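You operate a simulated robot arm through the tools that you are given. There is no shell and no other tool.

Carry out the task below with a simulated robot arm. There is one attempt and no reset: what you move stays moved.

TASK
Check both black reels with the stepped plug; tag the worn one HOLD and the other GOOD.
Fine: let go of the plug in each hole; worn = the red step sinks into the centre hole; tags go into those holes; put the plug back; reels stay where they stand; leave the other tags. Set down upright: stepped plug.
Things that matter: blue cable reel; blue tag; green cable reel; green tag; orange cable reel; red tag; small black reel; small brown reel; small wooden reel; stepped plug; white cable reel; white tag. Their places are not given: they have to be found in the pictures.

Only the result counts: the job must be done as asked and must still hold three seconds after the hand-in. Knocking over, shifting, dropping, spilling or breaking anything else fails it.

THE ROBOT
A 6-joint arm with a two-finger gripper, fixed in place. Base frame: the origin is on the floor under the middle of its stand, x ahead of it, y to its left, z up. Units: m, degrees, N and s.
It reaches about 1.637 m from its shoulder. Its first joint turns from -166.0 to 166.0 degrees. Payload 3.43 kg.
Tool frame: the origin (TCP) lies between the finger pads and is the grasp point; the fingertips stand 0.02 m ahead of it; z points along the fingers, y is the line along which they close. The gripper opens to 0.19 m; its body begins 0.248 m behind the TCP.
Orientation is that of the tool frame in the base frame, as a unit quaternion [x, y, z, w]. With the fingers straight down and closing along the base's y, the tool's x points along the base's -x, its y along +y and its z along -z.

THE INTERFACE
- The arm moves only by the tool move_arm. Its arguments are lists of equal length, an entry for each row: "delta_pos": the shift along the tool's x, y, z in m, a list of three; "angular": the turn, a rotation vector about the tool's x, y, z in degrees, a list of three; "hand": the opening in per cent of the stroke, from 0 (shut) to 100 (fully open). In form: {"delta_pos": [[tx, ty, tz], ...], "angular": [[ax, ay, az], ...], "hand": [hand, ...]}. A call has 1 to 20 rows; each row is the pose to reach, as a shift and turn from the pose commanded when the call began, along the tool's axes at that moment. Rows are played at 5 a second. More than 0.05 m and 8.6 degrees between two rows, or a gripper value outside its range, and nothing of the call is played. Where a pose cannot be reached the arm comes as near as it can. A force on the tool above 90 N (or 10 N above the force at the start of the call, whichever is more), or a blocked arm, ends the call early, and 0.2 s more pass. The fingers move at their own pace (about 0.045 m/s each) and stop on an object; they squeeze with about 21 N. The grip force told is the motor's: it shows also when the fingers shut on nothing. Time passes only in rows, and 0.2 s behind the last, so rows that repeat a pose let the fingers close. The reply holds the time, the measured pose of the TCP, the force on the tool along the base axes, the opening and the grip force, in the units named above and with some noise, with the torque about the TCP (base axes, N m) and any sound that the robot's microphone picked up, and new pictures: "pictures" is both (left out), scene, wrist or none.
- Cameras (640 x 400 px; columns grow to the right, rows downward): "scene" is fixed at [0.2309, 0.6436, 1.7303]; the picture's right is [-0.60, -0.80, 0.00], its down [-0.50, 0.38, -0.78] and it looks along [0.62, -0.47, -0.62] (base axes); focal length 358 px, centre (320, 200). "wrist" rides on the gripper at [0.07, -0.008, -0.288] in the tool frame; the picture's right is [0.12, 0.99, 0.00], its down [-0.96, 0.11, -0.25] and it looks along [-0.25, 0.03, 0.97] (tool axes); focal length 261 px, centre (320, 200).
- raise_lower(by): slides the trunk up (or, below 0, down) by that many m; the arm rides with it, the base frame stays. It gives what a move gives, with no picture.
- measure_at(camera, pixels): for up to 12 pixels [column, row] of the newest picture of that camera ("zoom" is the newest enlarged one), the place [x, y, z] in the base frame of the surface seen there, good to about 0.002 m, but the place of the scene camera against the robot may be out by one fixed shift of up to 0.018 m in any direction. The clock stands still meanwhile.
- enlarge(camera, box): a new picture of the part [left, top, right, bottom] of that camera's present view, enlarged. The clock stands still meanwhile.
- job_done(): hands the job in; it is judged then, once.

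Leave the gripper open and the arm clear of the work at the hand-in unless told otherwise.

The tools are called by a JSON object that holds its "fn" and its "kwargs". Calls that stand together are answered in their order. move_arm: Moves the arm, as the interface text tells. Its arguments: {"type":"object","properties":{"delta_pos":{"type":"array","items":{"type":"array","items":{"type":"number"}}},"angular":{"type":"array","items":{"type":"array","items":{"type":"number"}}},"hand":{"type":"array","items":{"type":"number"}},"pictures":{"type":"string","enum":["both","scene","wrist","none"]}},"required":["delta_pos","angular","hand"]} The other tools are called the same way: raise_lower (by) moves the trunk up or down; measure_at (camera, pixels) gives the place of the surface under pixels of a picture; enlarge (camera, box) takes an enlarged picture of a part of a camera's view; job_done () hands the job in.

At the start:

```text
time: 0.0
ee_pos: [0.5536, -0.2031, 1.351]
orientation: [0.0, 1.0, 0.0, 0.002]
ft_force: [-0.2, 0.4, 0.2]
moment: [-0.01, 0.02, -0.01]
opening: 0.19
grasp_force: 0.1
trunk travel left (down, up): [-0.175, 0.065]
```

scene: 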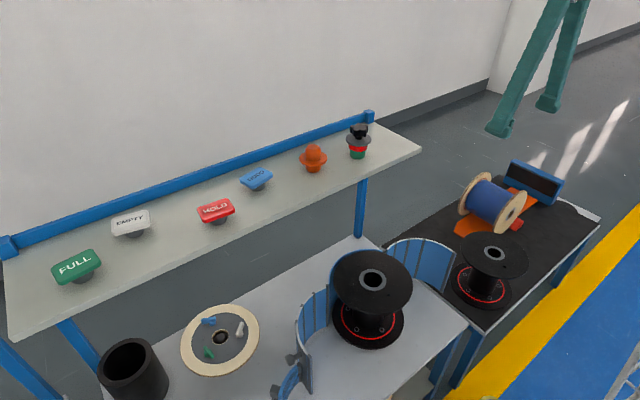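
wrist: 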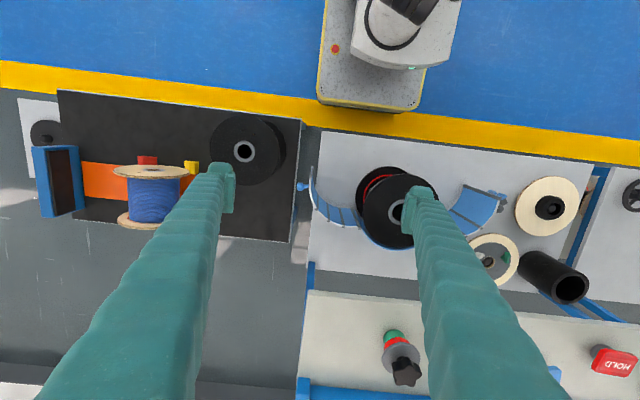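

I see a shelf with tags (FULL green, EMPTY white, HOLD red, GOOD blue), an orange thing and the stepped plug near (358,140). Two black reels stand at about (370,300) and (487,270). I'll enlarge the pictures to look closer.

{"fn": "enlarge", "kwargs": {"camera": "scene", "box": [290, 100, 450, 200]}}

{"fn": "enlarge", "kwargs": {"camera": "scene", "box": [290, 210, 546, 370]}}

{"fn": "enlarge", "kwargs": {"camera": "scene", "box": [20, 140, 340, 340]}}

{"fn": "enlarge", "kwargs": {"camera": "wrist", "box": [290, 130, 640, 400]}}

```text
4.00 times, centred on (370, 150) of scene
```

zoom: 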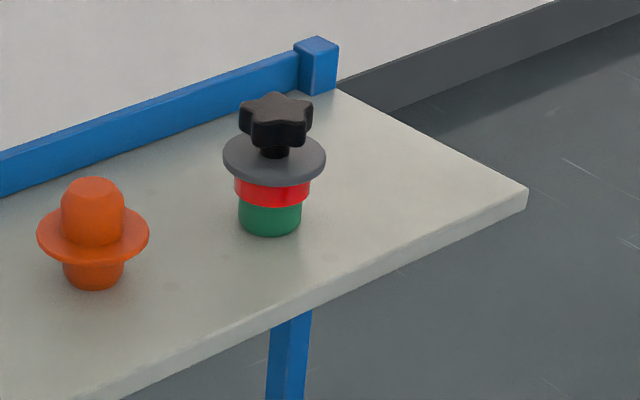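

```text
2.50 times, centred on (418, 290) of scene
```

zoom: 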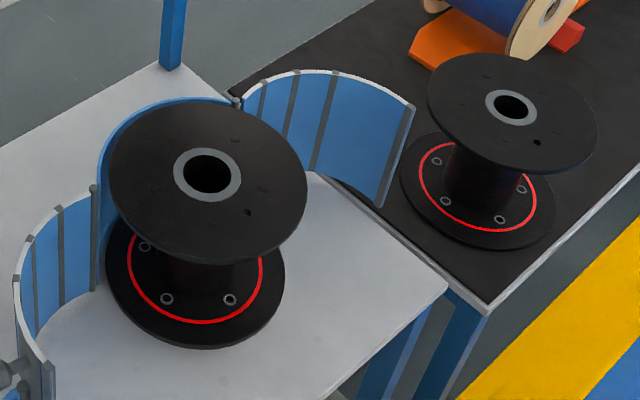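

```text
2.00 times, centred on (180, 240) of scene
```

zoom: 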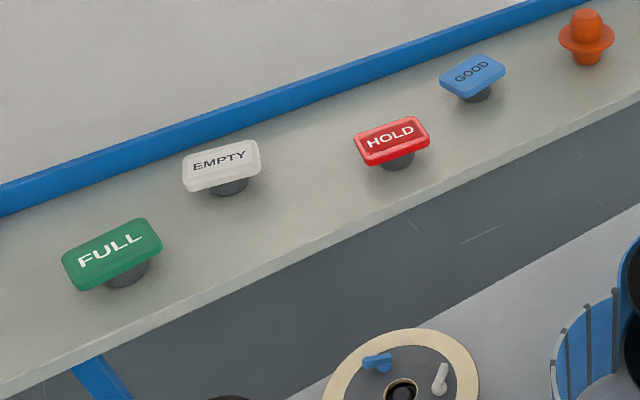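

```text
1.48 times, centred on (465, 265) of wrist
```

zoom: 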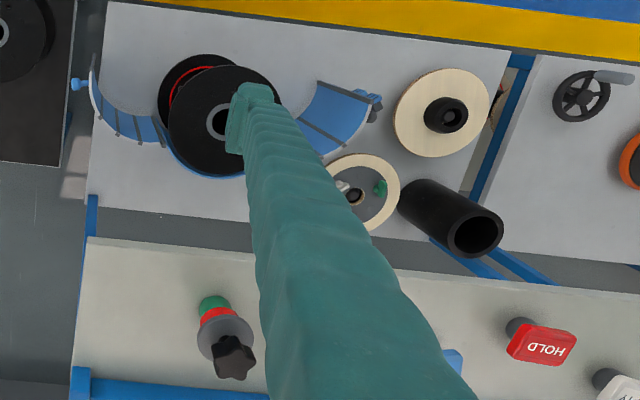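

I'll measure key spots: plug, tags, both black reels' tops and holes, shelf and table surfaces.

{"fn": "measure_at", "kwargs": {"camera": "scene", "pixels": [[359, 130], [345, 141], [358, 156], [313, 155], [256, 176], [215, 209], [130, 221], [76, 265], [372, 257], [395, 283], [505, 235], [480, 260]]}}

{"fn": "measure_at", "kwargs": {"camera": "wrist", "pixels": [[243, 151], [270, 135], [396, 212], [370, 225], [405, 372], [395, 335], [612, 362], [345, 330], [450, 160], [200, 110], [410, 100], [45, 130]]}}

```text
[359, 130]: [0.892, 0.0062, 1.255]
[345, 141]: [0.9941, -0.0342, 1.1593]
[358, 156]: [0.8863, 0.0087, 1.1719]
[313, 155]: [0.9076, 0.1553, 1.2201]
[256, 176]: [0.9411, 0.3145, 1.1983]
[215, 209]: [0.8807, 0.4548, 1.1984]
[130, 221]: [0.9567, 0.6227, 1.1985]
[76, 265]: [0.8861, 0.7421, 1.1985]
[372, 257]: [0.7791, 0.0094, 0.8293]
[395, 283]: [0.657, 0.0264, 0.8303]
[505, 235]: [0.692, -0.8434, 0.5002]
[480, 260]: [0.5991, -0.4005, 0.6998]
```

```text
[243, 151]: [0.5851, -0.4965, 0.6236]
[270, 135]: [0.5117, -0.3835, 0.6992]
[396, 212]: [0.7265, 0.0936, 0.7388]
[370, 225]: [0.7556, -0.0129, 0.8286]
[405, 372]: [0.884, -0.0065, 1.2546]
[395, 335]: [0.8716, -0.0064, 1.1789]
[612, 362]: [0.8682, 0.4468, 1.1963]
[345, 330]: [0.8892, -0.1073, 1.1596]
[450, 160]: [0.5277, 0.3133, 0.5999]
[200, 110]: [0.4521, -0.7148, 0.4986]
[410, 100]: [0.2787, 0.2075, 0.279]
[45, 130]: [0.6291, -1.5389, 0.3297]
```

Next I look closer at the left and right edges of the wrist picture, where other reels appear.

{"fn": "enlarge", "kwargs": {"camera": "wrist", "box": [0, 80, 320, 280]}}

{"fn": "enlarge", "kwargs": {"camera": "wrist", "box": [440, 130, 640, 255]}}

{"fn": "enlarge", "kwargs": {"camera": "scene", "box": [90, 280, 310, 400]}}

{"fn": "enlarge", "kwargs": {"camera": "scene", "box": [430, 150, 630, 275]}}

```text
2.00 times, centred on (160, 180) of wrist
```

zoom: 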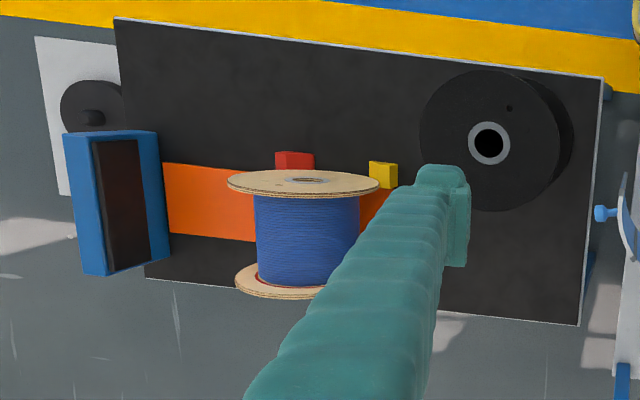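

```text
3.20 times, centred on (540, 192) of wrist
```

zoom: 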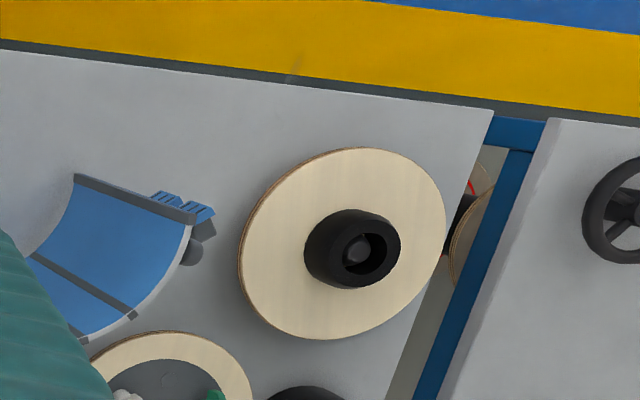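

```text
2.91 times, centred on (200, 340) of scene
```

zoom: 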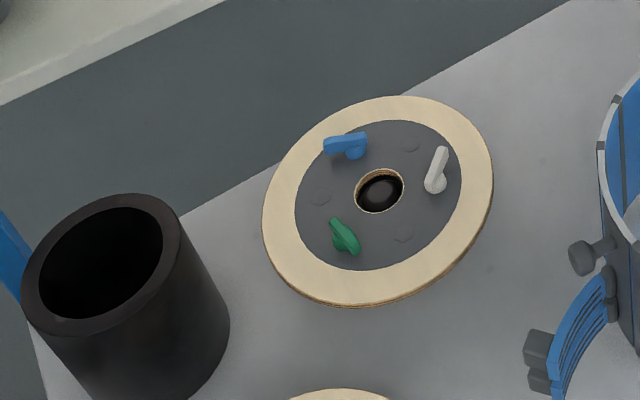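

```text
3.20 times, centred on (530, 212) of scene
```

zoom: 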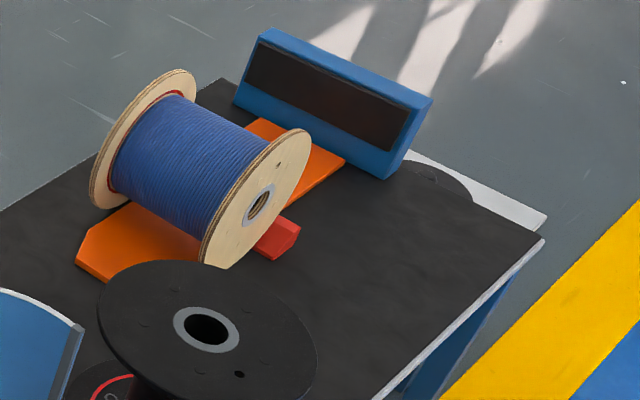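

I measure the shelf edges, the hole rims and reel outlines next.

{"fn": "measure_at", "kwargs": {"camera": "scene", "pixels": [[420, 148], [380, 125], [365, 176], [200, 259], [10, 340], [362, 238], [60, 330], [340, 190], [300, 170], [412, 152], [240, 150], [368, 112]]}}

{"fn": "measure_at", "kwargs": {"camera": "wrist", "pixels": [[330, 292], [310, 290], [600, 322], [318, 380], [385, 212], [392, 197], [388, 226], [235, 151], [252, 151], [243, 141], [243, 161], [385, 180]]}}

```text
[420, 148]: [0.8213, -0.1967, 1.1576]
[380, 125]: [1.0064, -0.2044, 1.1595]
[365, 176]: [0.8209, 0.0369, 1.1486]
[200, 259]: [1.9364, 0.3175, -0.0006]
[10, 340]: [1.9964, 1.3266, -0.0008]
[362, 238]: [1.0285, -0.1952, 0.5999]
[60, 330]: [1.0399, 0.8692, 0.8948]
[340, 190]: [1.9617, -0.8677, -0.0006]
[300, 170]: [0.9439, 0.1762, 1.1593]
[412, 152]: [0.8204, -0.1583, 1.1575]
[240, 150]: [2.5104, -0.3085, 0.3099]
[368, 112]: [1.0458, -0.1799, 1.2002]
```

```text
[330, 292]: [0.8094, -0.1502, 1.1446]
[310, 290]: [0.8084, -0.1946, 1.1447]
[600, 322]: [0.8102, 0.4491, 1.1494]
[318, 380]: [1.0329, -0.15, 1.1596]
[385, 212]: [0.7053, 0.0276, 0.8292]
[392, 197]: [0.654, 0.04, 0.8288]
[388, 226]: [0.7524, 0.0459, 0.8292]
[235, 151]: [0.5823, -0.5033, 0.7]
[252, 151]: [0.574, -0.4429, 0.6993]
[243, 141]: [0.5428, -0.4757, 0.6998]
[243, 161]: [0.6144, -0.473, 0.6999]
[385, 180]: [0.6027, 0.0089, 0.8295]
```

Shelf top is z≈1.16 with front edge at x≈0.81; reel A top z≈0.829, reel B top z≈0.70. I'll move the hand to the right side (y −0.7) at the same height for a clear look at the black table and what lies beyond.

{"fn": "move_arm", "kwargs": {"delta_pos": [[0.01, -0.05, 0], [0.02, -0.1, 0], [0.03, -0.15, 0], [0.04, -0.2, 0], [0.05, -0.245, 0], [0.06, -0.29, 0], [0.07, -0.335, 0], [0.08, -0.38, 0], [0.09, -0.425, 0], [0.1, -0.47, 0], [0.1, -0.5, 0]], "angular": [[0, 0, 0], [0, 0, 0], [0, 0, 0], [0, 0, 0], [0, 0, 0], [0, 0, 0], [0, 0, 0], [0, 0, 0], [0, 0, 0], [0, 0, 0], [0, 0, 0]], "hand": [100, 100, 100, 100, 100, 100, 100, 100, 100, 100, 100]}}

```text
refused: row 1 steps farther than a row can; nothing moved
```

The first row was slightly longer than 0.05 m; I repeat with shorter steps.

{"fn": "move_arm", "kwargs": {"delta_pos": [[0.009, -0.045, 0], [0.018, -0.09, 0], [0.027, -0.135, 0], [0.036, -0.18, 0], [0.045, -0.225, 0], [0.054, -0.27, 0], [0.063, -0.315, 0], [0.072, -0.36, 0], [0.081, -0.405, 0], [0.09, -0.45, 0], [0.1, -0.495, 0]], "angular": [[0, 0, 0], [0, 0, 0], [0, 0, 0], [0, 0, 0], [0, 0, 0], [0, 0, 0], [0, 0, 0], [0, 0, 0], [0, 0, 0], [0, 0, 0], [0, 0, 0]], "hand": [100, 100, 100, 100, 100, 100, 100, 100, 100, 100, 100]}}

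```text
time: 2.4
ee_pos: [0.439, -0.6708, 1.2915]
orientation: [0.001, 1.0, -0.014, 0.009]
ft_force: [0.7, 0.4, 0.6]
moment: [-0.03, 0.06, 0.0]
opening: 0.1899
grasp_force: 0.0
out of reach, approached as far as the arm can: row 3, 4, 5, 6, 7, 8, 9, 10, 11
trunk travel left (down, up): [-0.175, 0.065]
```

scene: 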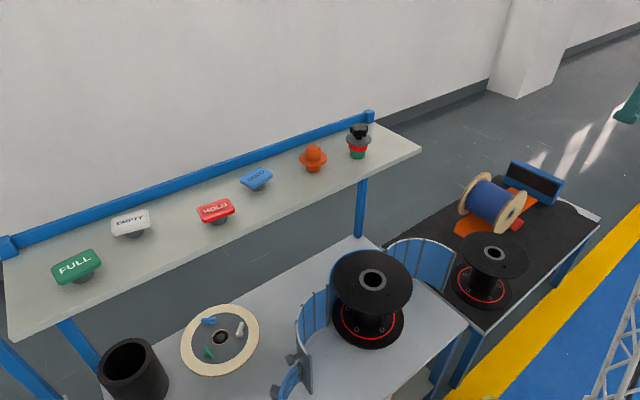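
wrist: 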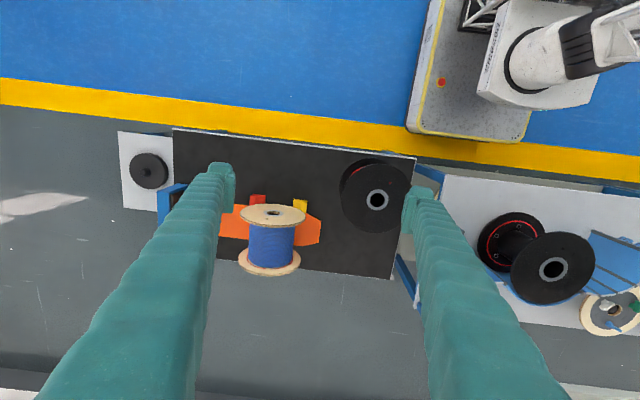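

Now I see a round black thing at (150,170) beyond the black table. I enlarge it and both reels.

{"fn": "enlarge", "kwargs": {"camera": "wrist", "box": [100, 110, 260, 210]}}

{"fn": "enlarge", "kwargs": {"camera": "wrist", "box": [320, 140, 640, 340]}}

{"fn": "measure_at", "kwargs": {"camera": "wrist", "pixels": [[149, 165], [165, 170], [125, 195], [367, 199], [389, 199], [378, 187], [378, 210], [540, 270], [565, 270], [553, 256], [553, 283], [510, 225]]}}

```text
4.00 times, centred on (180, 160) of wrist
```

zoom: 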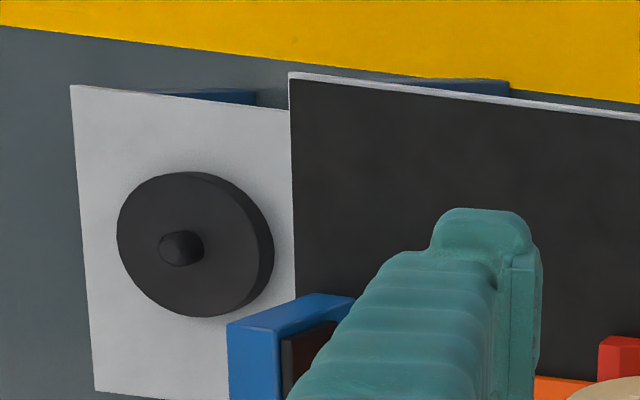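

```text
2.00 times, centred on (480, 240) of wrist
```

zoom: 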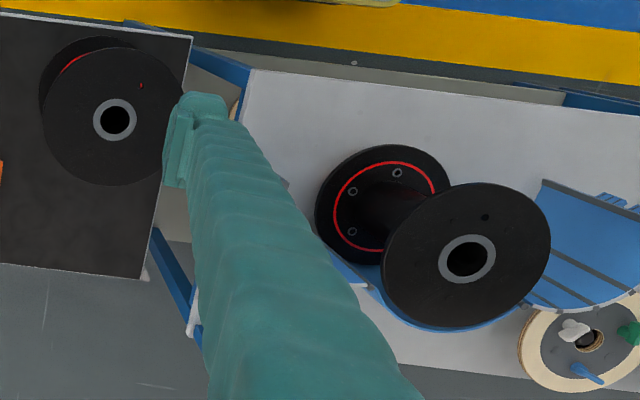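

```text
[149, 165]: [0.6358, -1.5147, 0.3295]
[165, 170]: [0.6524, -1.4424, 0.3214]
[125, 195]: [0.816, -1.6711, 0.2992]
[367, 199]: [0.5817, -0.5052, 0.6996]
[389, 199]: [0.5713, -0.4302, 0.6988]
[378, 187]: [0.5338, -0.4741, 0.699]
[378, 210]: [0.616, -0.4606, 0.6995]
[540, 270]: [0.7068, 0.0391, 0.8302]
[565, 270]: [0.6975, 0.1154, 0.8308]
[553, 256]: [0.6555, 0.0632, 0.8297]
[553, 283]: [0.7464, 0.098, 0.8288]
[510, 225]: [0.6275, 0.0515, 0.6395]
```

The small black thing at (150,170) is a solid disc with a knob, on a low white table, no hole: it isn't one of the two. Now I swing the hand to the left side (y +0.4) and a little lower to look at the rest.

{"fn": "move_arm", "kwargs": {"delta_pos": [[0, 0.045, 0.01], [0, 0.09, 0.02], [0, 0.135, 0.03], [0, 0.18, 0.04], [0, 0.225, 0.05], [0, 0.27, 0.06], [0, 0.315, 0.07], [0, 0.36, 0.07], [0, 0.405, 0.07], [0, 0.45, 0.07], [0, 0.495, 0.07], [0, 0.54, 0.07], [0, 0.585, 0.07], [0, 0.63, 0.07], [0, 0.675, 0.07], [0, 0.72, 0.07], [0, 0.765, 0.07], [0, 0.81, 0.07], [0, 0.855, 0.07], [0, 0.9, 0.07]], "angular": [[0, 0, 0], [0, 0, 0], [0, 0, 0], [0, 0, 0], [0, 0, 0], [0, 0, 0], [0, 0, 0], [0, 0, 0], [0, 0, 0], [0, 0, 0], [0, 0, 0], [0, 0, 0], [0, 0, 0], [0, 0, 0], [0, 0, 0], [0, 0, 0], [0, 0, 0], [0, 0, 0], [0, 0, 0], [0, 0, 0]], "hand": [100, 100, 100, 100, 100, 100, 100, 100, 100, 100, 100, 100, 100, 100, 100, 100, 100, 100, 100, 100], "pictures": "both"}}

```text
time: 6.6
ee_pos: [0.4347, 0.232, 1.2211]
orientation: [0.0, 1.0, 0.0, 0.002]
ft_force: [-0.3, -0.2, 0.1]
moment: [0.15, -0.11, 0.02]
opening: 0.1901
grasp_force: 0.0
trunk travel left (down, up): [-0.175, 0.065]
```

scene: 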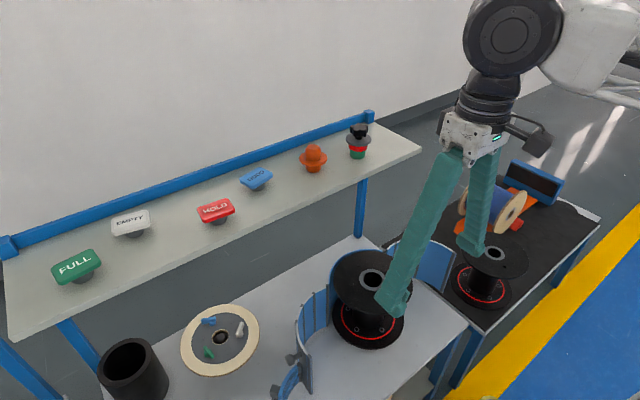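
wrist: 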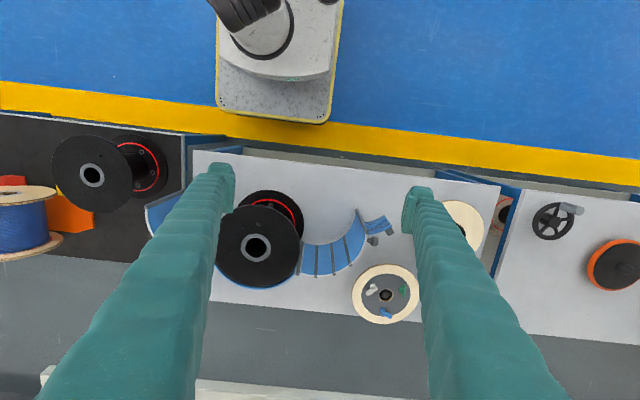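

I keep going 0.4 m further left to see the remaining tables.

{"fn": "move_arm", "kwargs": {"delta_pos": [[0, 0.045, 0], [0, 0.09, 0], [0, 0.135, 0], [0, 0.18, 0], [0, 0.225, 0], [0, 0.27, 0], [0, 0.315, 0], [0, 0.36, 0], [0, 0.405, 0]], "angular": [[0, 0, 0], [0, 0, 0], [0, 0, 0], [0, 0, 0], [0, 0, 0], [0, 0, 0], [0, 0, 0], [0, 0, 0], [0, 0, 0]], "hand": [100, 100, 100, 100, 100, 100, 100, 100, 100], "pictures": "both"}}

```text
time: 8.6
ee_pos: [0.4377, 0.6351, 1.2221]
orientation: [0.0, 1.0, -0.001, 0.002]
ft_force: [-0.8, 0.0, 1.1]
moment: [0.22, -0.08, 0.03]
opening: 0.19
grasp_force: 0.1
trunk travel left (down, up): [-0.175, 0.065]
```

scene: 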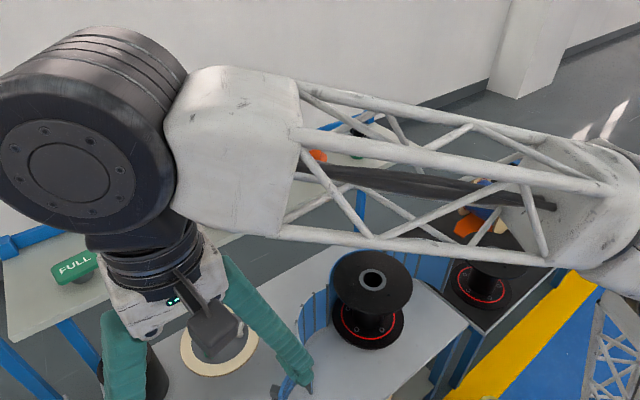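
wrist: 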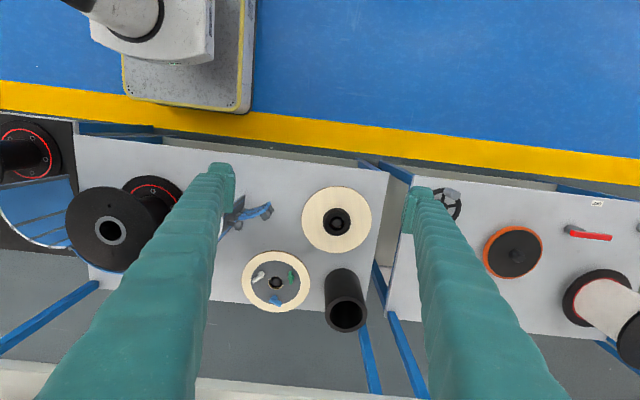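

The far left holds wooden, orange and white cable reels; the only black empty reels with centre holes are A (≈0.70, 0.08) and B (≈0.575, −0.47). For more height over the shelf I raise the trunk by 0.06.

{"fn": "raise_lower", "kwargs": {"by": 0.06}}

```text
time: 9.6
ee_pos: [0.4388, 0.6354, 1.2816]
orientation: [0.0, 1.0, -0.001, 0.002]
ft_force: [-0.6, -0.1, 0.0]
moment: [-0.02, 0.0, 0.01]
opening: 0.1901
grasp_force: 0.1
trunk travel left (down, up): [-0.235, 0.005]
```

Now I move to about (0.60, 0.0, 1.38), in front of the plug and above it, for a close look with the wrist camera.

{"fn": "move_arm", "kwargs": {"delta_pos": [[-0.0107, -0.0424, -0.0067], [-0.0213, -0.0847, -0.0133], [-0.032, -0.127, -0.02], [-0.0427, -0.1693, -0.0267], [-0.0533, -0.2117, -0.0333], [-0.064, -0.254, -0.04], [-0.0747, -0.2963, -0.0467], [-0.0853, -0.3387, -0.0533], [-0.096, -0.381, -0.06], [-0.1067, -0.4233, -0.0667], [-0.1173, -0.4657, -0.0733], [-0.128, -0.508, -0.08], [-0.1387, -0.5503, -0.0867], [-0.1493, -0.5927, -0.0933], [-0.16, -0.635, -0.1]], "angular": [[0, 0, 0], [0, 0, 0], [0, 0, 0], [0, 0, 0], [0, 0, 0], [0, 0, 0], [0, 0, 0], [0, 0, 0], [0, 0, 0], [0, 0, 0], [0, 0, 0], [0, 0, 0], [0, 0, 0], [0, 0, 0], [0, 0, 0]], "hand": [100, 100, 100, 100, 100, 100, 100, 100, 100, 100, 100, 100, 100, 100, 100], "pictures": "both"}}

```text
time: 12.8
ee_pos: [0.5965, 0.0021, 1.3805]
orientation: [0.0, 1.0, -0.001, 0.002]
ft_force: [-0.2, 0.7, 0.3]
moment: [-0.14, -0.09, 0.02]
opening: 0.1899
grasp_force: 0.1
trunk travel left (down, up): [-0.235, 0.005]
```

scene: 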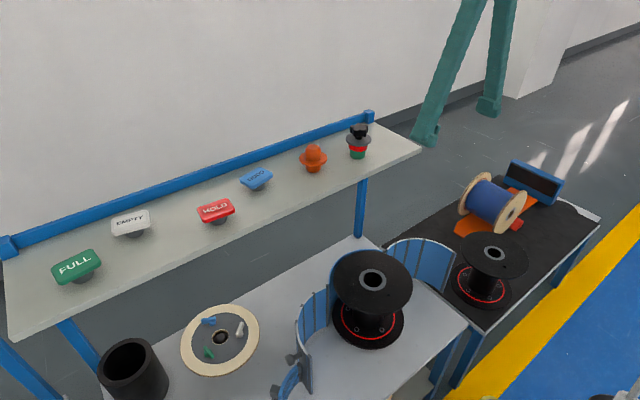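
wrist: 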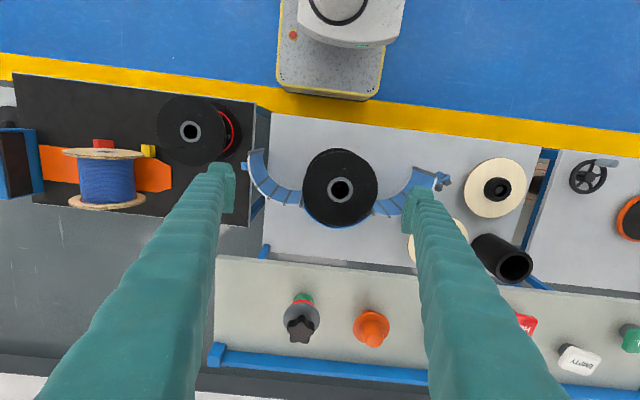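

Good clear view: plug at (301,320), reel A at (340,188), reel B at (190,130). I enlarge the plug and both holes.

{"fn": "enlarge", "kwargs": {"camera": "wrist", "box": [260, 280, 420, 380]}}

{"fn": "enlarge", "kwargs": {"camera": "wrist", "box": [240, 125, 440, 250]}}

{"fn": "measure_at", "kwargs": {"camera": "wrist", "pixels": [[300, 322], [299, 330], [286, 325], [319, 316], [303, 297], [327, 188], [352, 188], [340, 176], [340, 200], [340, 160], [310, 188], [372, 188]]}}

```text
4.00 times, centred on (340, 330) of wrist
```

zoom: 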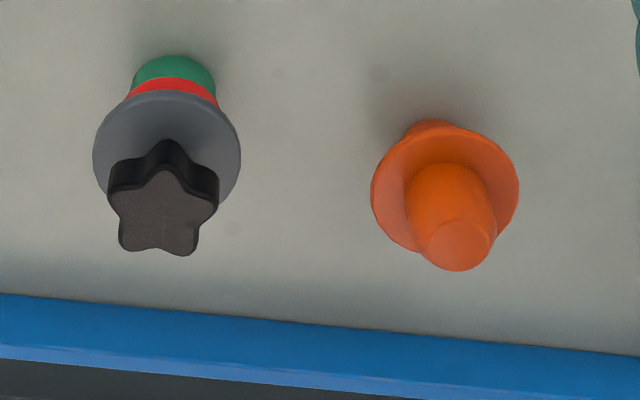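

```text
3.20 times, centred on (340, 188) of wrist
```

zoom: 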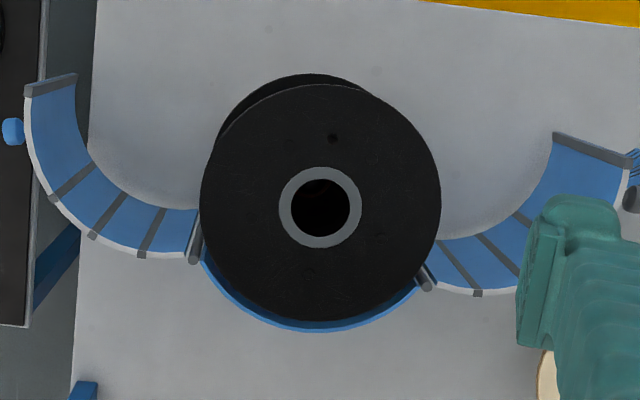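

```text
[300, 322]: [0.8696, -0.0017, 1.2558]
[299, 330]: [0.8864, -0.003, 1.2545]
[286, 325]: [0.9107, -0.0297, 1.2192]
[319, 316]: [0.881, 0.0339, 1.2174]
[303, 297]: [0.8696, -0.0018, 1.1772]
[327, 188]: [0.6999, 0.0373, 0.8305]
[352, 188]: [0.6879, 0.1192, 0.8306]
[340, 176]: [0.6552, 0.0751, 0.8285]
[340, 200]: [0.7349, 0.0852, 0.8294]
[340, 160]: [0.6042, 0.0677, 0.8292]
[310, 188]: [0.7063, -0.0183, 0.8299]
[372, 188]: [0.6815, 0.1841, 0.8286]
```

Plug knob centre is near (0.884, −0.003), top z≈1.255, flange z≈1.219 (≈74 mm wide), shelf 1.16. Since straight-down reach is limited out there, I'll tilt the hand 30° forward (fingers pointing forward-down) and come to a standoff at about (0.74, −0.004, 1.38) for a closer look, with the opening at about 0.11 m.

{"fn": "move_arm", "kwargs": {"delta_pos": [[-0.036, -0.0015, 0], [-0.072, -0.003, 0], [-0.108, -0.0045, 0], [-0.1435, -0.006, 0], [-0.1435, -0.006, 0]], "angular": [[0, -7.5, 0], [0, -15, 0], [0, -22.5, 0], [0, -30, 0], [0, -30, 0]], "hand": [58, 58, 58, 58, 58], "pictures": "both"}}

```text
time: 14.0
ee_pos: [0.7412, -0.0055, 1.3855]
orientation: [0.001, 0.965, -0.001, 0.262]
ft_force: [-1.7, 0.0, 0.5]
moment: [0.01, -0.03, 0.0]
opening: 0.1102
grasp_force: 0.1
trunk travel left (down, up): [-0.235, 0.005]
```

scene: 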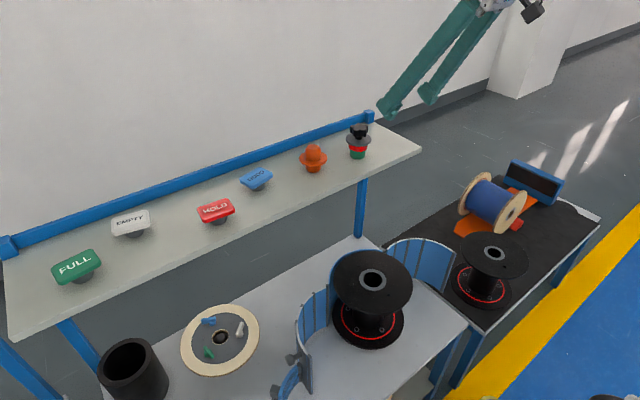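
wrist: 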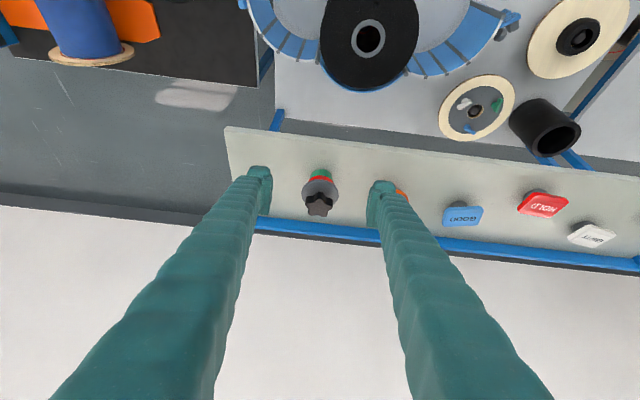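

The plug is in view at (320,190). I enlarge it and measure.

{"fn": "enlarge", "kwargs": {"camera": "wrist", "box": [272, 150, 368, 230]}}

{"fn": "measure_at", "kwargs": {"camera": "wrist", "pixels": [[319, 206], [319, 212], [310, 208], [328, 207], [304, 192], [338, 191], [320, 178], [319, 170], [319, 160], [320, 220], [313, 180], [327, 180]]}}

```text
5.00 times, centred on (320, 190) of wrist
```

zoom: 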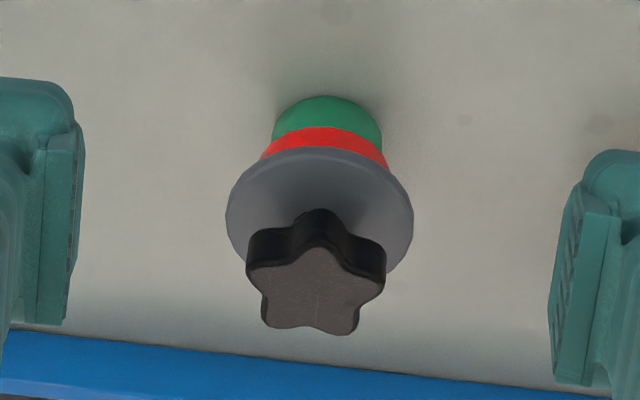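

```text
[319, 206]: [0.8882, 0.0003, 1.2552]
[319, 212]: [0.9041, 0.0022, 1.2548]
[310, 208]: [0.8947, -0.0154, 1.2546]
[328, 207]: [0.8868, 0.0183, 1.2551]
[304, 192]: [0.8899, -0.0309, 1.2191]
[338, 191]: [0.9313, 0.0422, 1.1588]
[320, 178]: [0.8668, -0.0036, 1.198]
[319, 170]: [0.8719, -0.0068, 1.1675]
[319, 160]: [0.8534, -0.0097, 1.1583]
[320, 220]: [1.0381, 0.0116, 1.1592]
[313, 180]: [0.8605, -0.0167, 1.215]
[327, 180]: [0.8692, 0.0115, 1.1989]
```

The star knob has one tip pointing toward −x, so I plan to yaw the hand −18° so that the pads bear on one tip and the two opposite ones. I measure knob tips and flange edge to get the axis.

{"fn": "measure_at", "kwargs": {"camera": "wrist", "pixels": [[307, 204], [332, 203], [310, 214], [326, 215], [320, 200], [302, 192], [337.5, 193], [320, 182], [311, 184], [330, 184], [305, 196], [336, 197]]}}

{"fn": "enlarge", "kwargs": {"camera": "scene", "box": [326, 112, 390, 172]}}

```text
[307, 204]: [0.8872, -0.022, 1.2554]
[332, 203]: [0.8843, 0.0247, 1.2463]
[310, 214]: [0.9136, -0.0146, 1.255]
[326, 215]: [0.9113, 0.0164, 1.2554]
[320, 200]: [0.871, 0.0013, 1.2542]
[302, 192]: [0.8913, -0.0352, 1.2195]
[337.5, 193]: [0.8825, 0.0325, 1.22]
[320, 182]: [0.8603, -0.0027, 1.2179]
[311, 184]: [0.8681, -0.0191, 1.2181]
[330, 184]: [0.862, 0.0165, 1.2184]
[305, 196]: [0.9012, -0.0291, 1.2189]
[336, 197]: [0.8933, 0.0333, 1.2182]
```

```text
6.67 times, centred on (358, 142) of scene
```

zoom: 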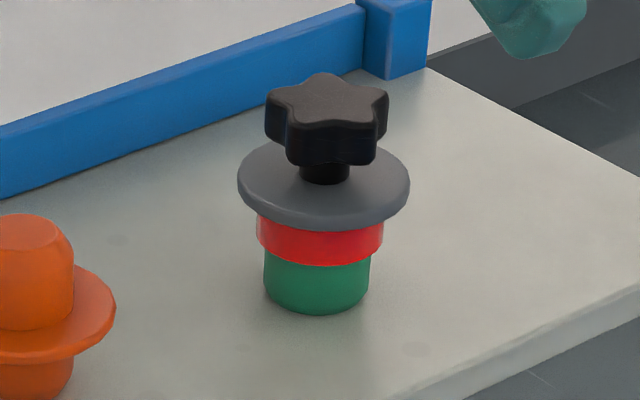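

Plug axis is at about (0.893, 0.000), knob z 1.233–1.255. I go to a standoff 0.10 m back along the tilted approach line, with yaw −17° and the opening at 0.095 m.

{"fn": "move_arm", "kwargs": {"delta_pos": [[-0.0233, 0.0065, 0.0294], [-0.0465, 0.0131, 0.0587], [-0.0698, 0.0196, 0.0881], [-0.0698, 0.0196, 0.0881], [-0.0698, 0.0196, 0.0881]], "angular": [[2.83, 0, 4.9], [5.67, 0, 9.8], [8.5, 0, 14.7], [8.5, 0, 14.7], [8.5, 0, 14.7]], "hand": [50, 50, 50, 50, 50], "pictures": "both"}}

```text
time: 15.2
ee_pos: [0.8468, 0.0121, 1.343]
orientation: [0.143, 0.955, -0.038, 0.258]
ft_force: [-0.4, -0.4, 0.9]
moment: [0.01, -0.05, 0.0]
opening: 0.0947
grasp_force: 0.0
trunk travel left (down, up): [-0.235, 0.005]
```

scene: 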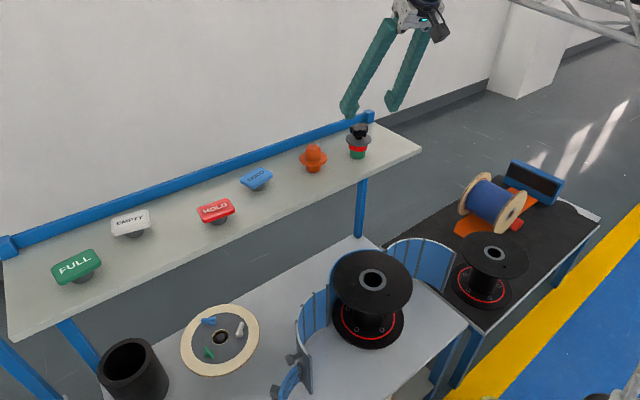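
wrist: 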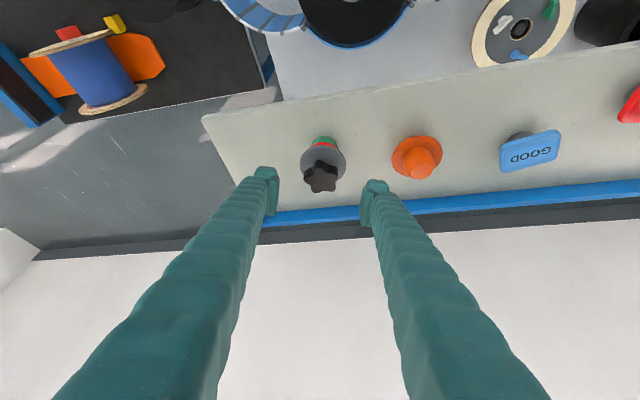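

At standoff. I verify the plug's place from here, enlarge, and check the finger tips' places.

{"fn": "enlarge", "kwargs": {"camera": "wrist", "box": [240, 130, 400, 230]}}

{"fn": "measure_at", "kwargs": {"camera": "wrist", "pixels": [[321, 177], [310, 173], [335, 170], [317, 190], [331, 186], [322, 167], [303, 160], [344, 162], [278, 180], [277, 205], [361, 195], [364, 215]]}}

```text
4.00 times, centred on (320, 180) of wrist
```

zoom: 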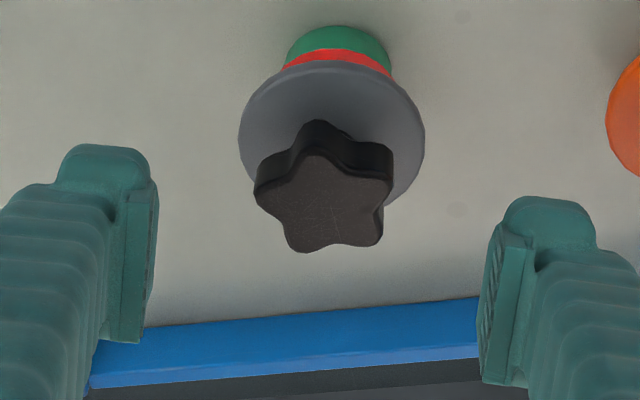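

```text
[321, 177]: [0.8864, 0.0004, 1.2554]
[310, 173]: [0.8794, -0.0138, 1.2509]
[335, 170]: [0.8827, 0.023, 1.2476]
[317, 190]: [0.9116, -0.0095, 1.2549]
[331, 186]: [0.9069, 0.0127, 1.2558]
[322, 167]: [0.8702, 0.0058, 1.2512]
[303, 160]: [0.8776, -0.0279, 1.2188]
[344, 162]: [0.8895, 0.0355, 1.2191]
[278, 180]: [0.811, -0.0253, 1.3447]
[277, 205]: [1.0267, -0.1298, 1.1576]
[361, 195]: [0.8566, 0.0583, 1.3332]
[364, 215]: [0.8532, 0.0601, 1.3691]
```

Alignment looks right: the lone tip faces the left pad, two tips face the right pad. I advance 0.10 m along the tool axis, without closing yet.

{"fn": "move_arm", "kwargs": {"delta_pos": [[0, 0, 0.025], [0, 0, 0.05], [0, 0, 0.075], [0, 0, 0.099], [0, 0, 0.099]], "angular": [[0, 0, 0], [0, 0, 0], [0, 0, 0], [0, 0, 0], [0, 0, 0]], "hand": [50, 50, 50, 50, 50], "pictures": "both"}}

```text
time: 16.4
ee_pos: [0.8936, -0.0028, 1.2571]
orientation: [0.144, 0.955, -0.039, 0.258]
ft_force: [0.2, 0.6, -0.4]
moment: [-0.01, 0.01, -0.02]
opening: 0.0946
grasp_force: 0.0
trunk travel left (down, up): [-0.235, 0.005]
```

scene: 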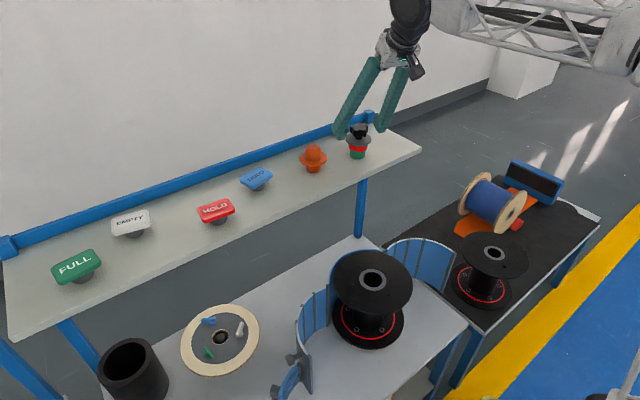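
wrist: 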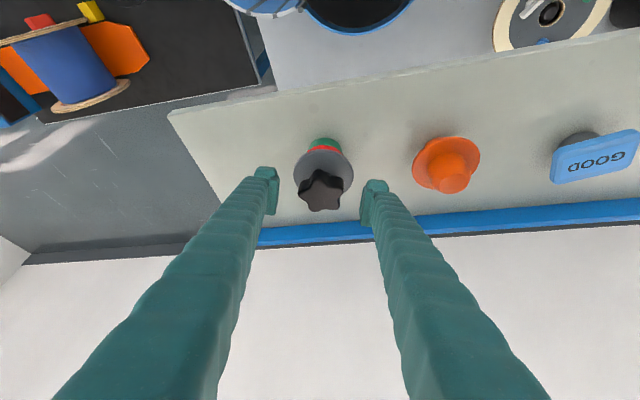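

{"fn": "enlarge", "kwargs": {"camera": "wrist", "box": [240, 130, 400, 230]}}

{"fn": "enlarge", "kwargs": {"camera": "scene", "box": [310, 90, 406, 170]}}

{"fn": "measure_at", "kwargs": {"camera": "wrist", "pixels": [[320, 193], [303, 190], [342, 188], [315, 208], [335, 206], [278, 185], [277, 200], [361, 200], [361, 215]]}}

```text
4.00 times, centred on (320, 180) of wrist
```

zoom: 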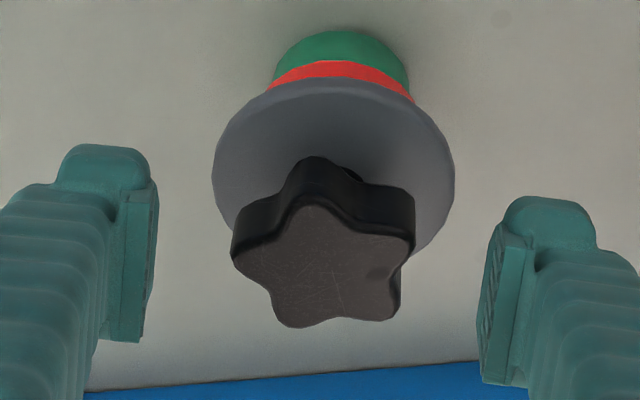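

```text
5.00 times, centred on (358, 130) of scene
```

zoom: 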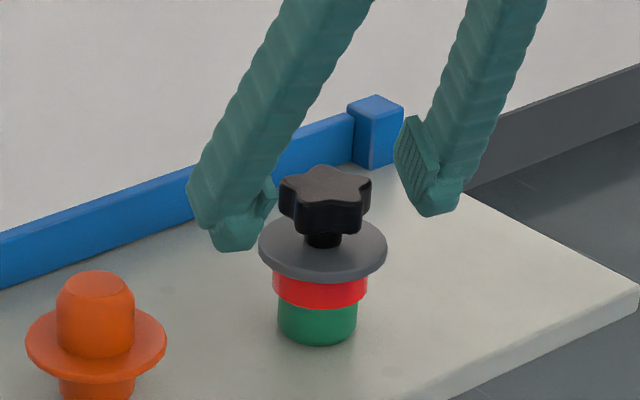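

```text
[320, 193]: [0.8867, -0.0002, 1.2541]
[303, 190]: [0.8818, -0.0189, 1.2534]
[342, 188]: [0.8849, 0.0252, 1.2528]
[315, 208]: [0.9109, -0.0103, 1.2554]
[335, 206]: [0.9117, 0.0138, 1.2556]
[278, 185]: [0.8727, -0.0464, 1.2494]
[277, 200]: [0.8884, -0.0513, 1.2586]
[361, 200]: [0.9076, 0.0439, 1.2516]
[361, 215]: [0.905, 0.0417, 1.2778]
```

Gaps on both sides are even (~19 px each). I close the fingers on the knob.

{"fn": "move_arm", "kwargs": {"delta_pos": [[0, 0, 0], [0, 0, 0], [0, 0, 0], [0, 0, 0], [0, 0, 0], [0, 0, 0]], "angular": [[0, 0, 0], [0, 0, 0], [0, 0, 0], [0, 0, 0], [0, 0, 0], [0, 0, 0]], "hand": [30, 20, 10, 0, 0, 0], "pictures": "both"}}

```text
time: 17.8
ee_pos: [0.8938, -0.003, 1.2567]
orientation: [0.143, 0.955, -0.038, 0.257]
ft_force: [0.1, -0.7, -1.5]
moment: [0.05, -0.02, -0.02]
opening: 0.0501
grasp_force: 21.4
trunk travel left (down, up): [-0.235, 0.005]
```

scene: 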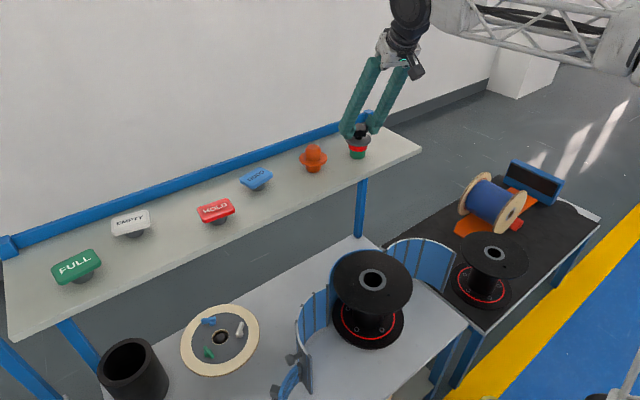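
wrist: 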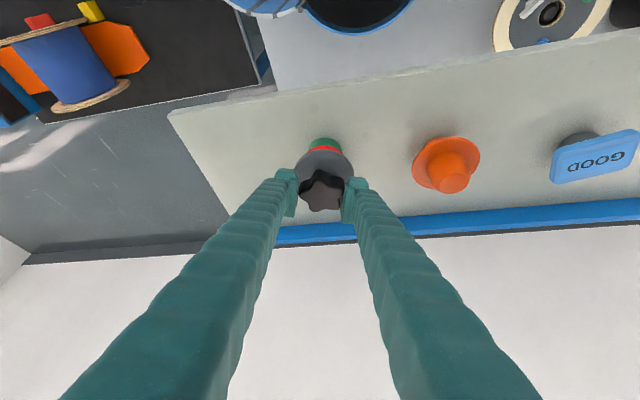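

Gripped (opening 0.050 m, 21 N). Now I lift 0.07 m and move back and over to above reel A's hole (≈0.700, 0.080).

{"fn": "move_arm", "kwargs": {"delta_pos": [[-0.0088, 0, -0.0152], [-0.0175, 0, -0.0303], [-0.035, 0, -0.0606], [0.0011, 0.0044, -0.0815], [0.0372, 0.0088, -0.1023], [0.0733, 0.0132, -0.1232], [0.1094, 0.0176, -0.144], [0.1455, 0.022, -0.1649], [0.1455, 0.022, -0.1649]], "angular": [[0, 0, 0], [0, 0, 0], [0, 0, 0], [0, 0, 0], [0, 0, 0], [0, 0, 0], [0, 0, 0], [0, 0, 0], [0, 0, 0]], "hand": [0, 0, 0, 0, 0, 0, 0, 0, 0], "pictures": "both"}}

```text
time: 19.8
ee_pos: [0.7045, 0.0802, 1.3275]
orientation: [0.143, 0.955, -0.038, 0.257]
ft_force: [0.0, -0.4, 0.7]
moment: [0.05, -0.05, 0.02]
opening: 0.0002
grasp_force: 20.9
trunk travel left (down, up): [-0.235, 0.005]
```

scene: 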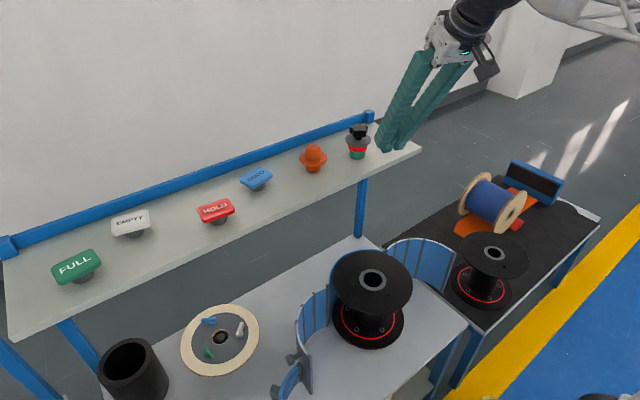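
wrist: 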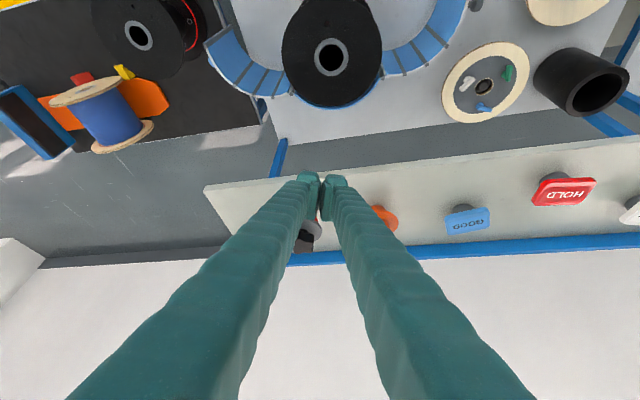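

The knob slipped out; the plug still stands on the shelf. I check whether it moved.

{"fn": "enlarge", "kwargs": {"camera": "scene", "box": [310, 100, 406, 160]}}

{"fn": "measure_at", "kwargs": {"camera": "scene", "pixels": [[359, 130], [345, 141], [358, 156], [358, 149], [370, 141], [358, 128]]}}

```text
6.67 times, centred on (358, 130) of scene
```

zoom: 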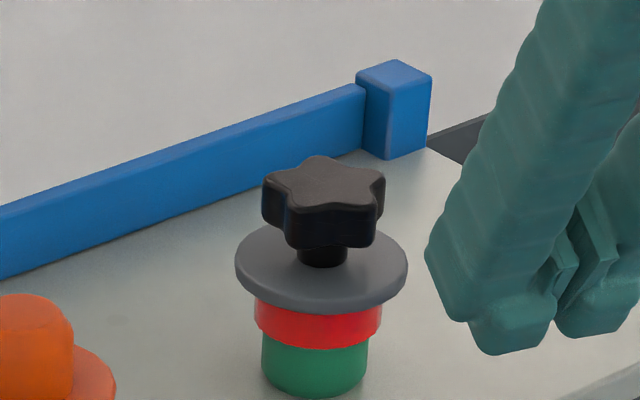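

```text
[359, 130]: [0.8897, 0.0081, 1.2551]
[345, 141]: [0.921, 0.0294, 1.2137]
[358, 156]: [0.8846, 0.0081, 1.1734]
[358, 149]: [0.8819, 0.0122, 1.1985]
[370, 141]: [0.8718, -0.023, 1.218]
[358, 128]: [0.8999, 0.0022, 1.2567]
```

The plug is still upright and within a millimetre or two of its place. I'll grip deeper: less tilt (15°) so the fingers can go lower on the knob. First back to a standoff above it, opening to 0.095 m.

{"fn": "move_arm", "kwargs": {"delta_pos": [[0, 0, 0], [0, 0, 0], [-0.0313, -0.0047, 0.0191], [-0.0627, -0.0094, 0.0382], [-0.094, -0.0141, 0.0574], [-0.1254, -0.0188, 0.0765], [-0.1567, -0.0235, 0.0956], [-0.1567, -0.0235, 0.0956], [-0.1567, -0.0235, 0.0956]], "angular": [[0, 0, 0], [0, 0, 0], [0, 3, 0], [0, 6, 0], [0, 9, 0], [0, 12, 0], [0, 15, 0], [0, 15, 0], [0, 15, 0]], "hand": [50, 50, 50, 50, 50, 50, 50, 50, 50], "pictures": "both"}}

```text
time: 21.8
ee_pos: [0.8718, 0.0053, 1.3225]
orientation: [0.146, 0.98, -0.019, 0.13]
ft_force: [0.1, 0.2, 0.3]
moment: [0.04, 0.03, 0.02]
opening: 0.095
grasp_force: 0.2
trunk travel left (down, up): [-0.235, 0.005]
```

scene: 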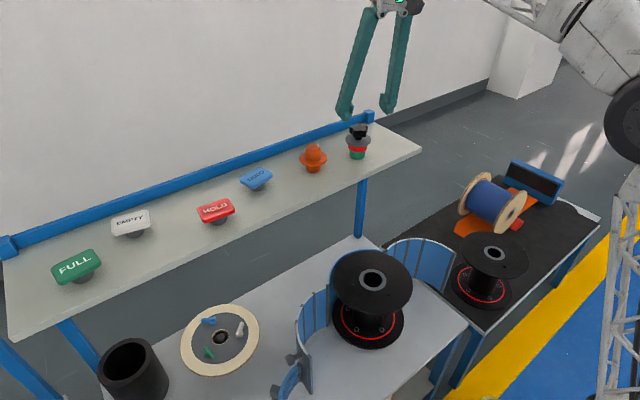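
wrist: 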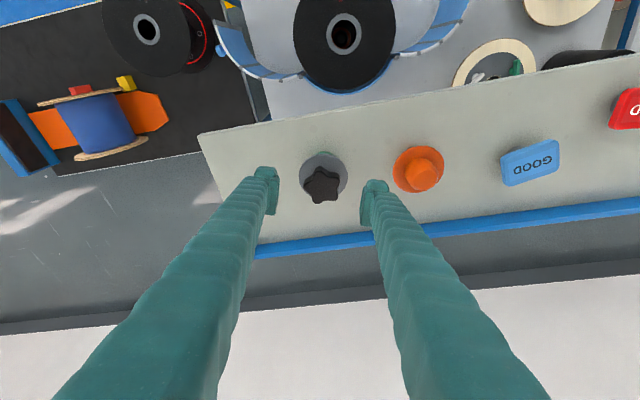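

{"fn": "enlarge", "kwargs": {"camera": "wrist", "box": [240, 130, 400, 230]}}

{"fn": "measure_at", "kwargs": {"camera": "wrist", "pixels": [[321, 184], [307, 181], [337, 182], [315, 197], [331, 197], [323, 170], [302, 173], [344, 173], [316, 155], [330, 155], [277, 185], [361, 195]]}}

{"fn": "enlarge", "kwargs": {"camera": "scene", "box": [320, 80, 416, 140]}}

```text
4.00 times, centred on (320, 180) of wrist
```

zoom: 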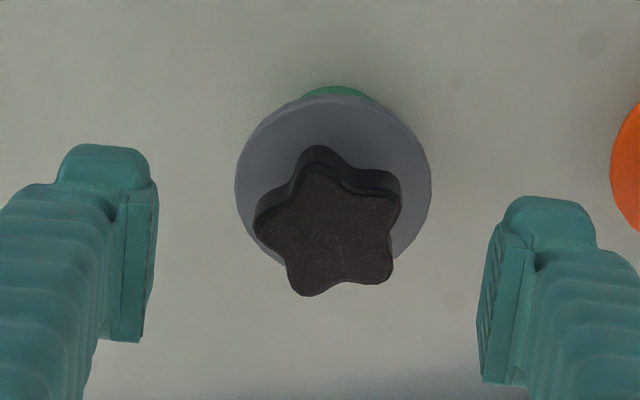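

```text
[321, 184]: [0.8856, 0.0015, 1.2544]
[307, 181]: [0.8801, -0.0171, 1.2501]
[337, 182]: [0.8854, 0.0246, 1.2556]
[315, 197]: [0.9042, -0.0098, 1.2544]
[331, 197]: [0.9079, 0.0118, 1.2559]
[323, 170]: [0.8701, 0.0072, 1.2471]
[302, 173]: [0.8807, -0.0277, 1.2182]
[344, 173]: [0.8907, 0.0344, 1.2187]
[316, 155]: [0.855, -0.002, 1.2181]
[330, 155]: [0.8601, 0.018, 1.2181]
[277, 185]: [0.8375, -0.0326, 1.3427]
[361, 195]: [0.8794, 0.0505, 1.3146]
```

```text
6.67 times, centred on (368, 110) of scene
```

zoom: 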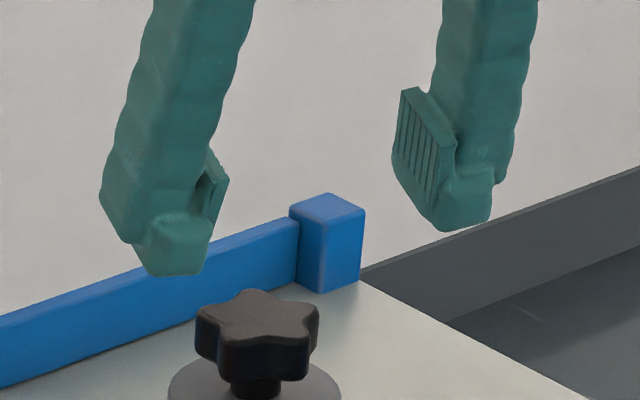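

The pads are ~38 mm tall, centred on the TCP, so the first grip only caught the knob's upper edge. I now reduce tilt to 8°, shift ~2.6 mm along the closing line to centre, and descend to TCP z≈1.246 with fingers still open.

{"fn": "move_arm", "kwargs": {"delta_pos": [[0, 0.0013, 0.0], [0, 0.0026, 0.0], [-0.0003, 0.0026, 0.025], [-0.0006, 0.0026, 0.05], [-0.0008, 0.0026, 0.068], [-0.001, 0.0026, 0.0795], [-0.001, 0.0026, 0.0795]], "angular": [[0, 3.5, 0], [0, 7, 0], [0, 7, 0], [0, 7, 0], [0, 7, 0], [0, 7, 0], [0, 7, 0]], "hand": [50, 50, 50, 50, 50, 50, 50], "pictures": "both"}}

```text
time: 23.4
ee_pos: [0.8916, -0.0005, 1.2462]
orientation: [0.148, 0.986, -0.01, 0.071]
ft_force: [-0.3, -0.2, -0.2]
moment: [0.01, -0.01, 0.02]
opening: 0.0948
grasp_force: 0.0
trunk travel left (down, up): [-0.235, 0.005]
```

scene: 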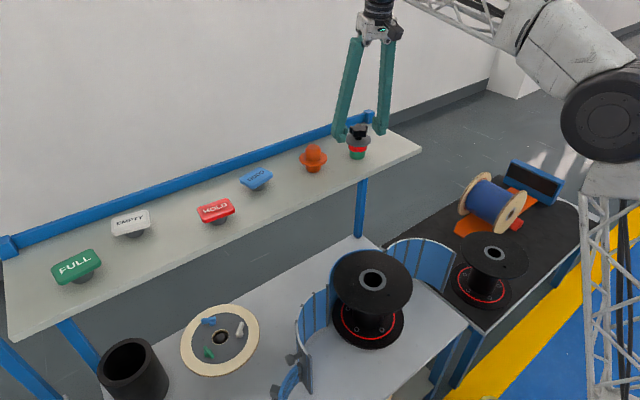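
wrist: 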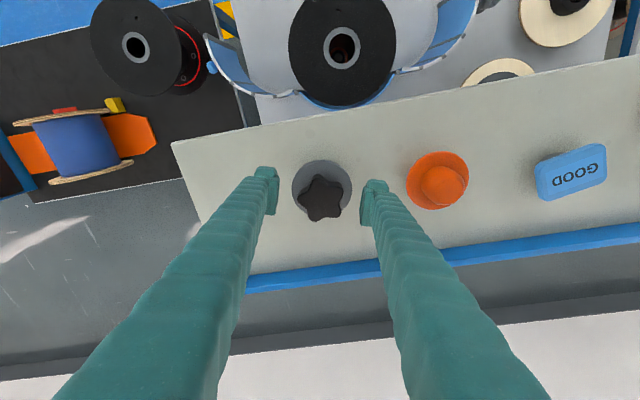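

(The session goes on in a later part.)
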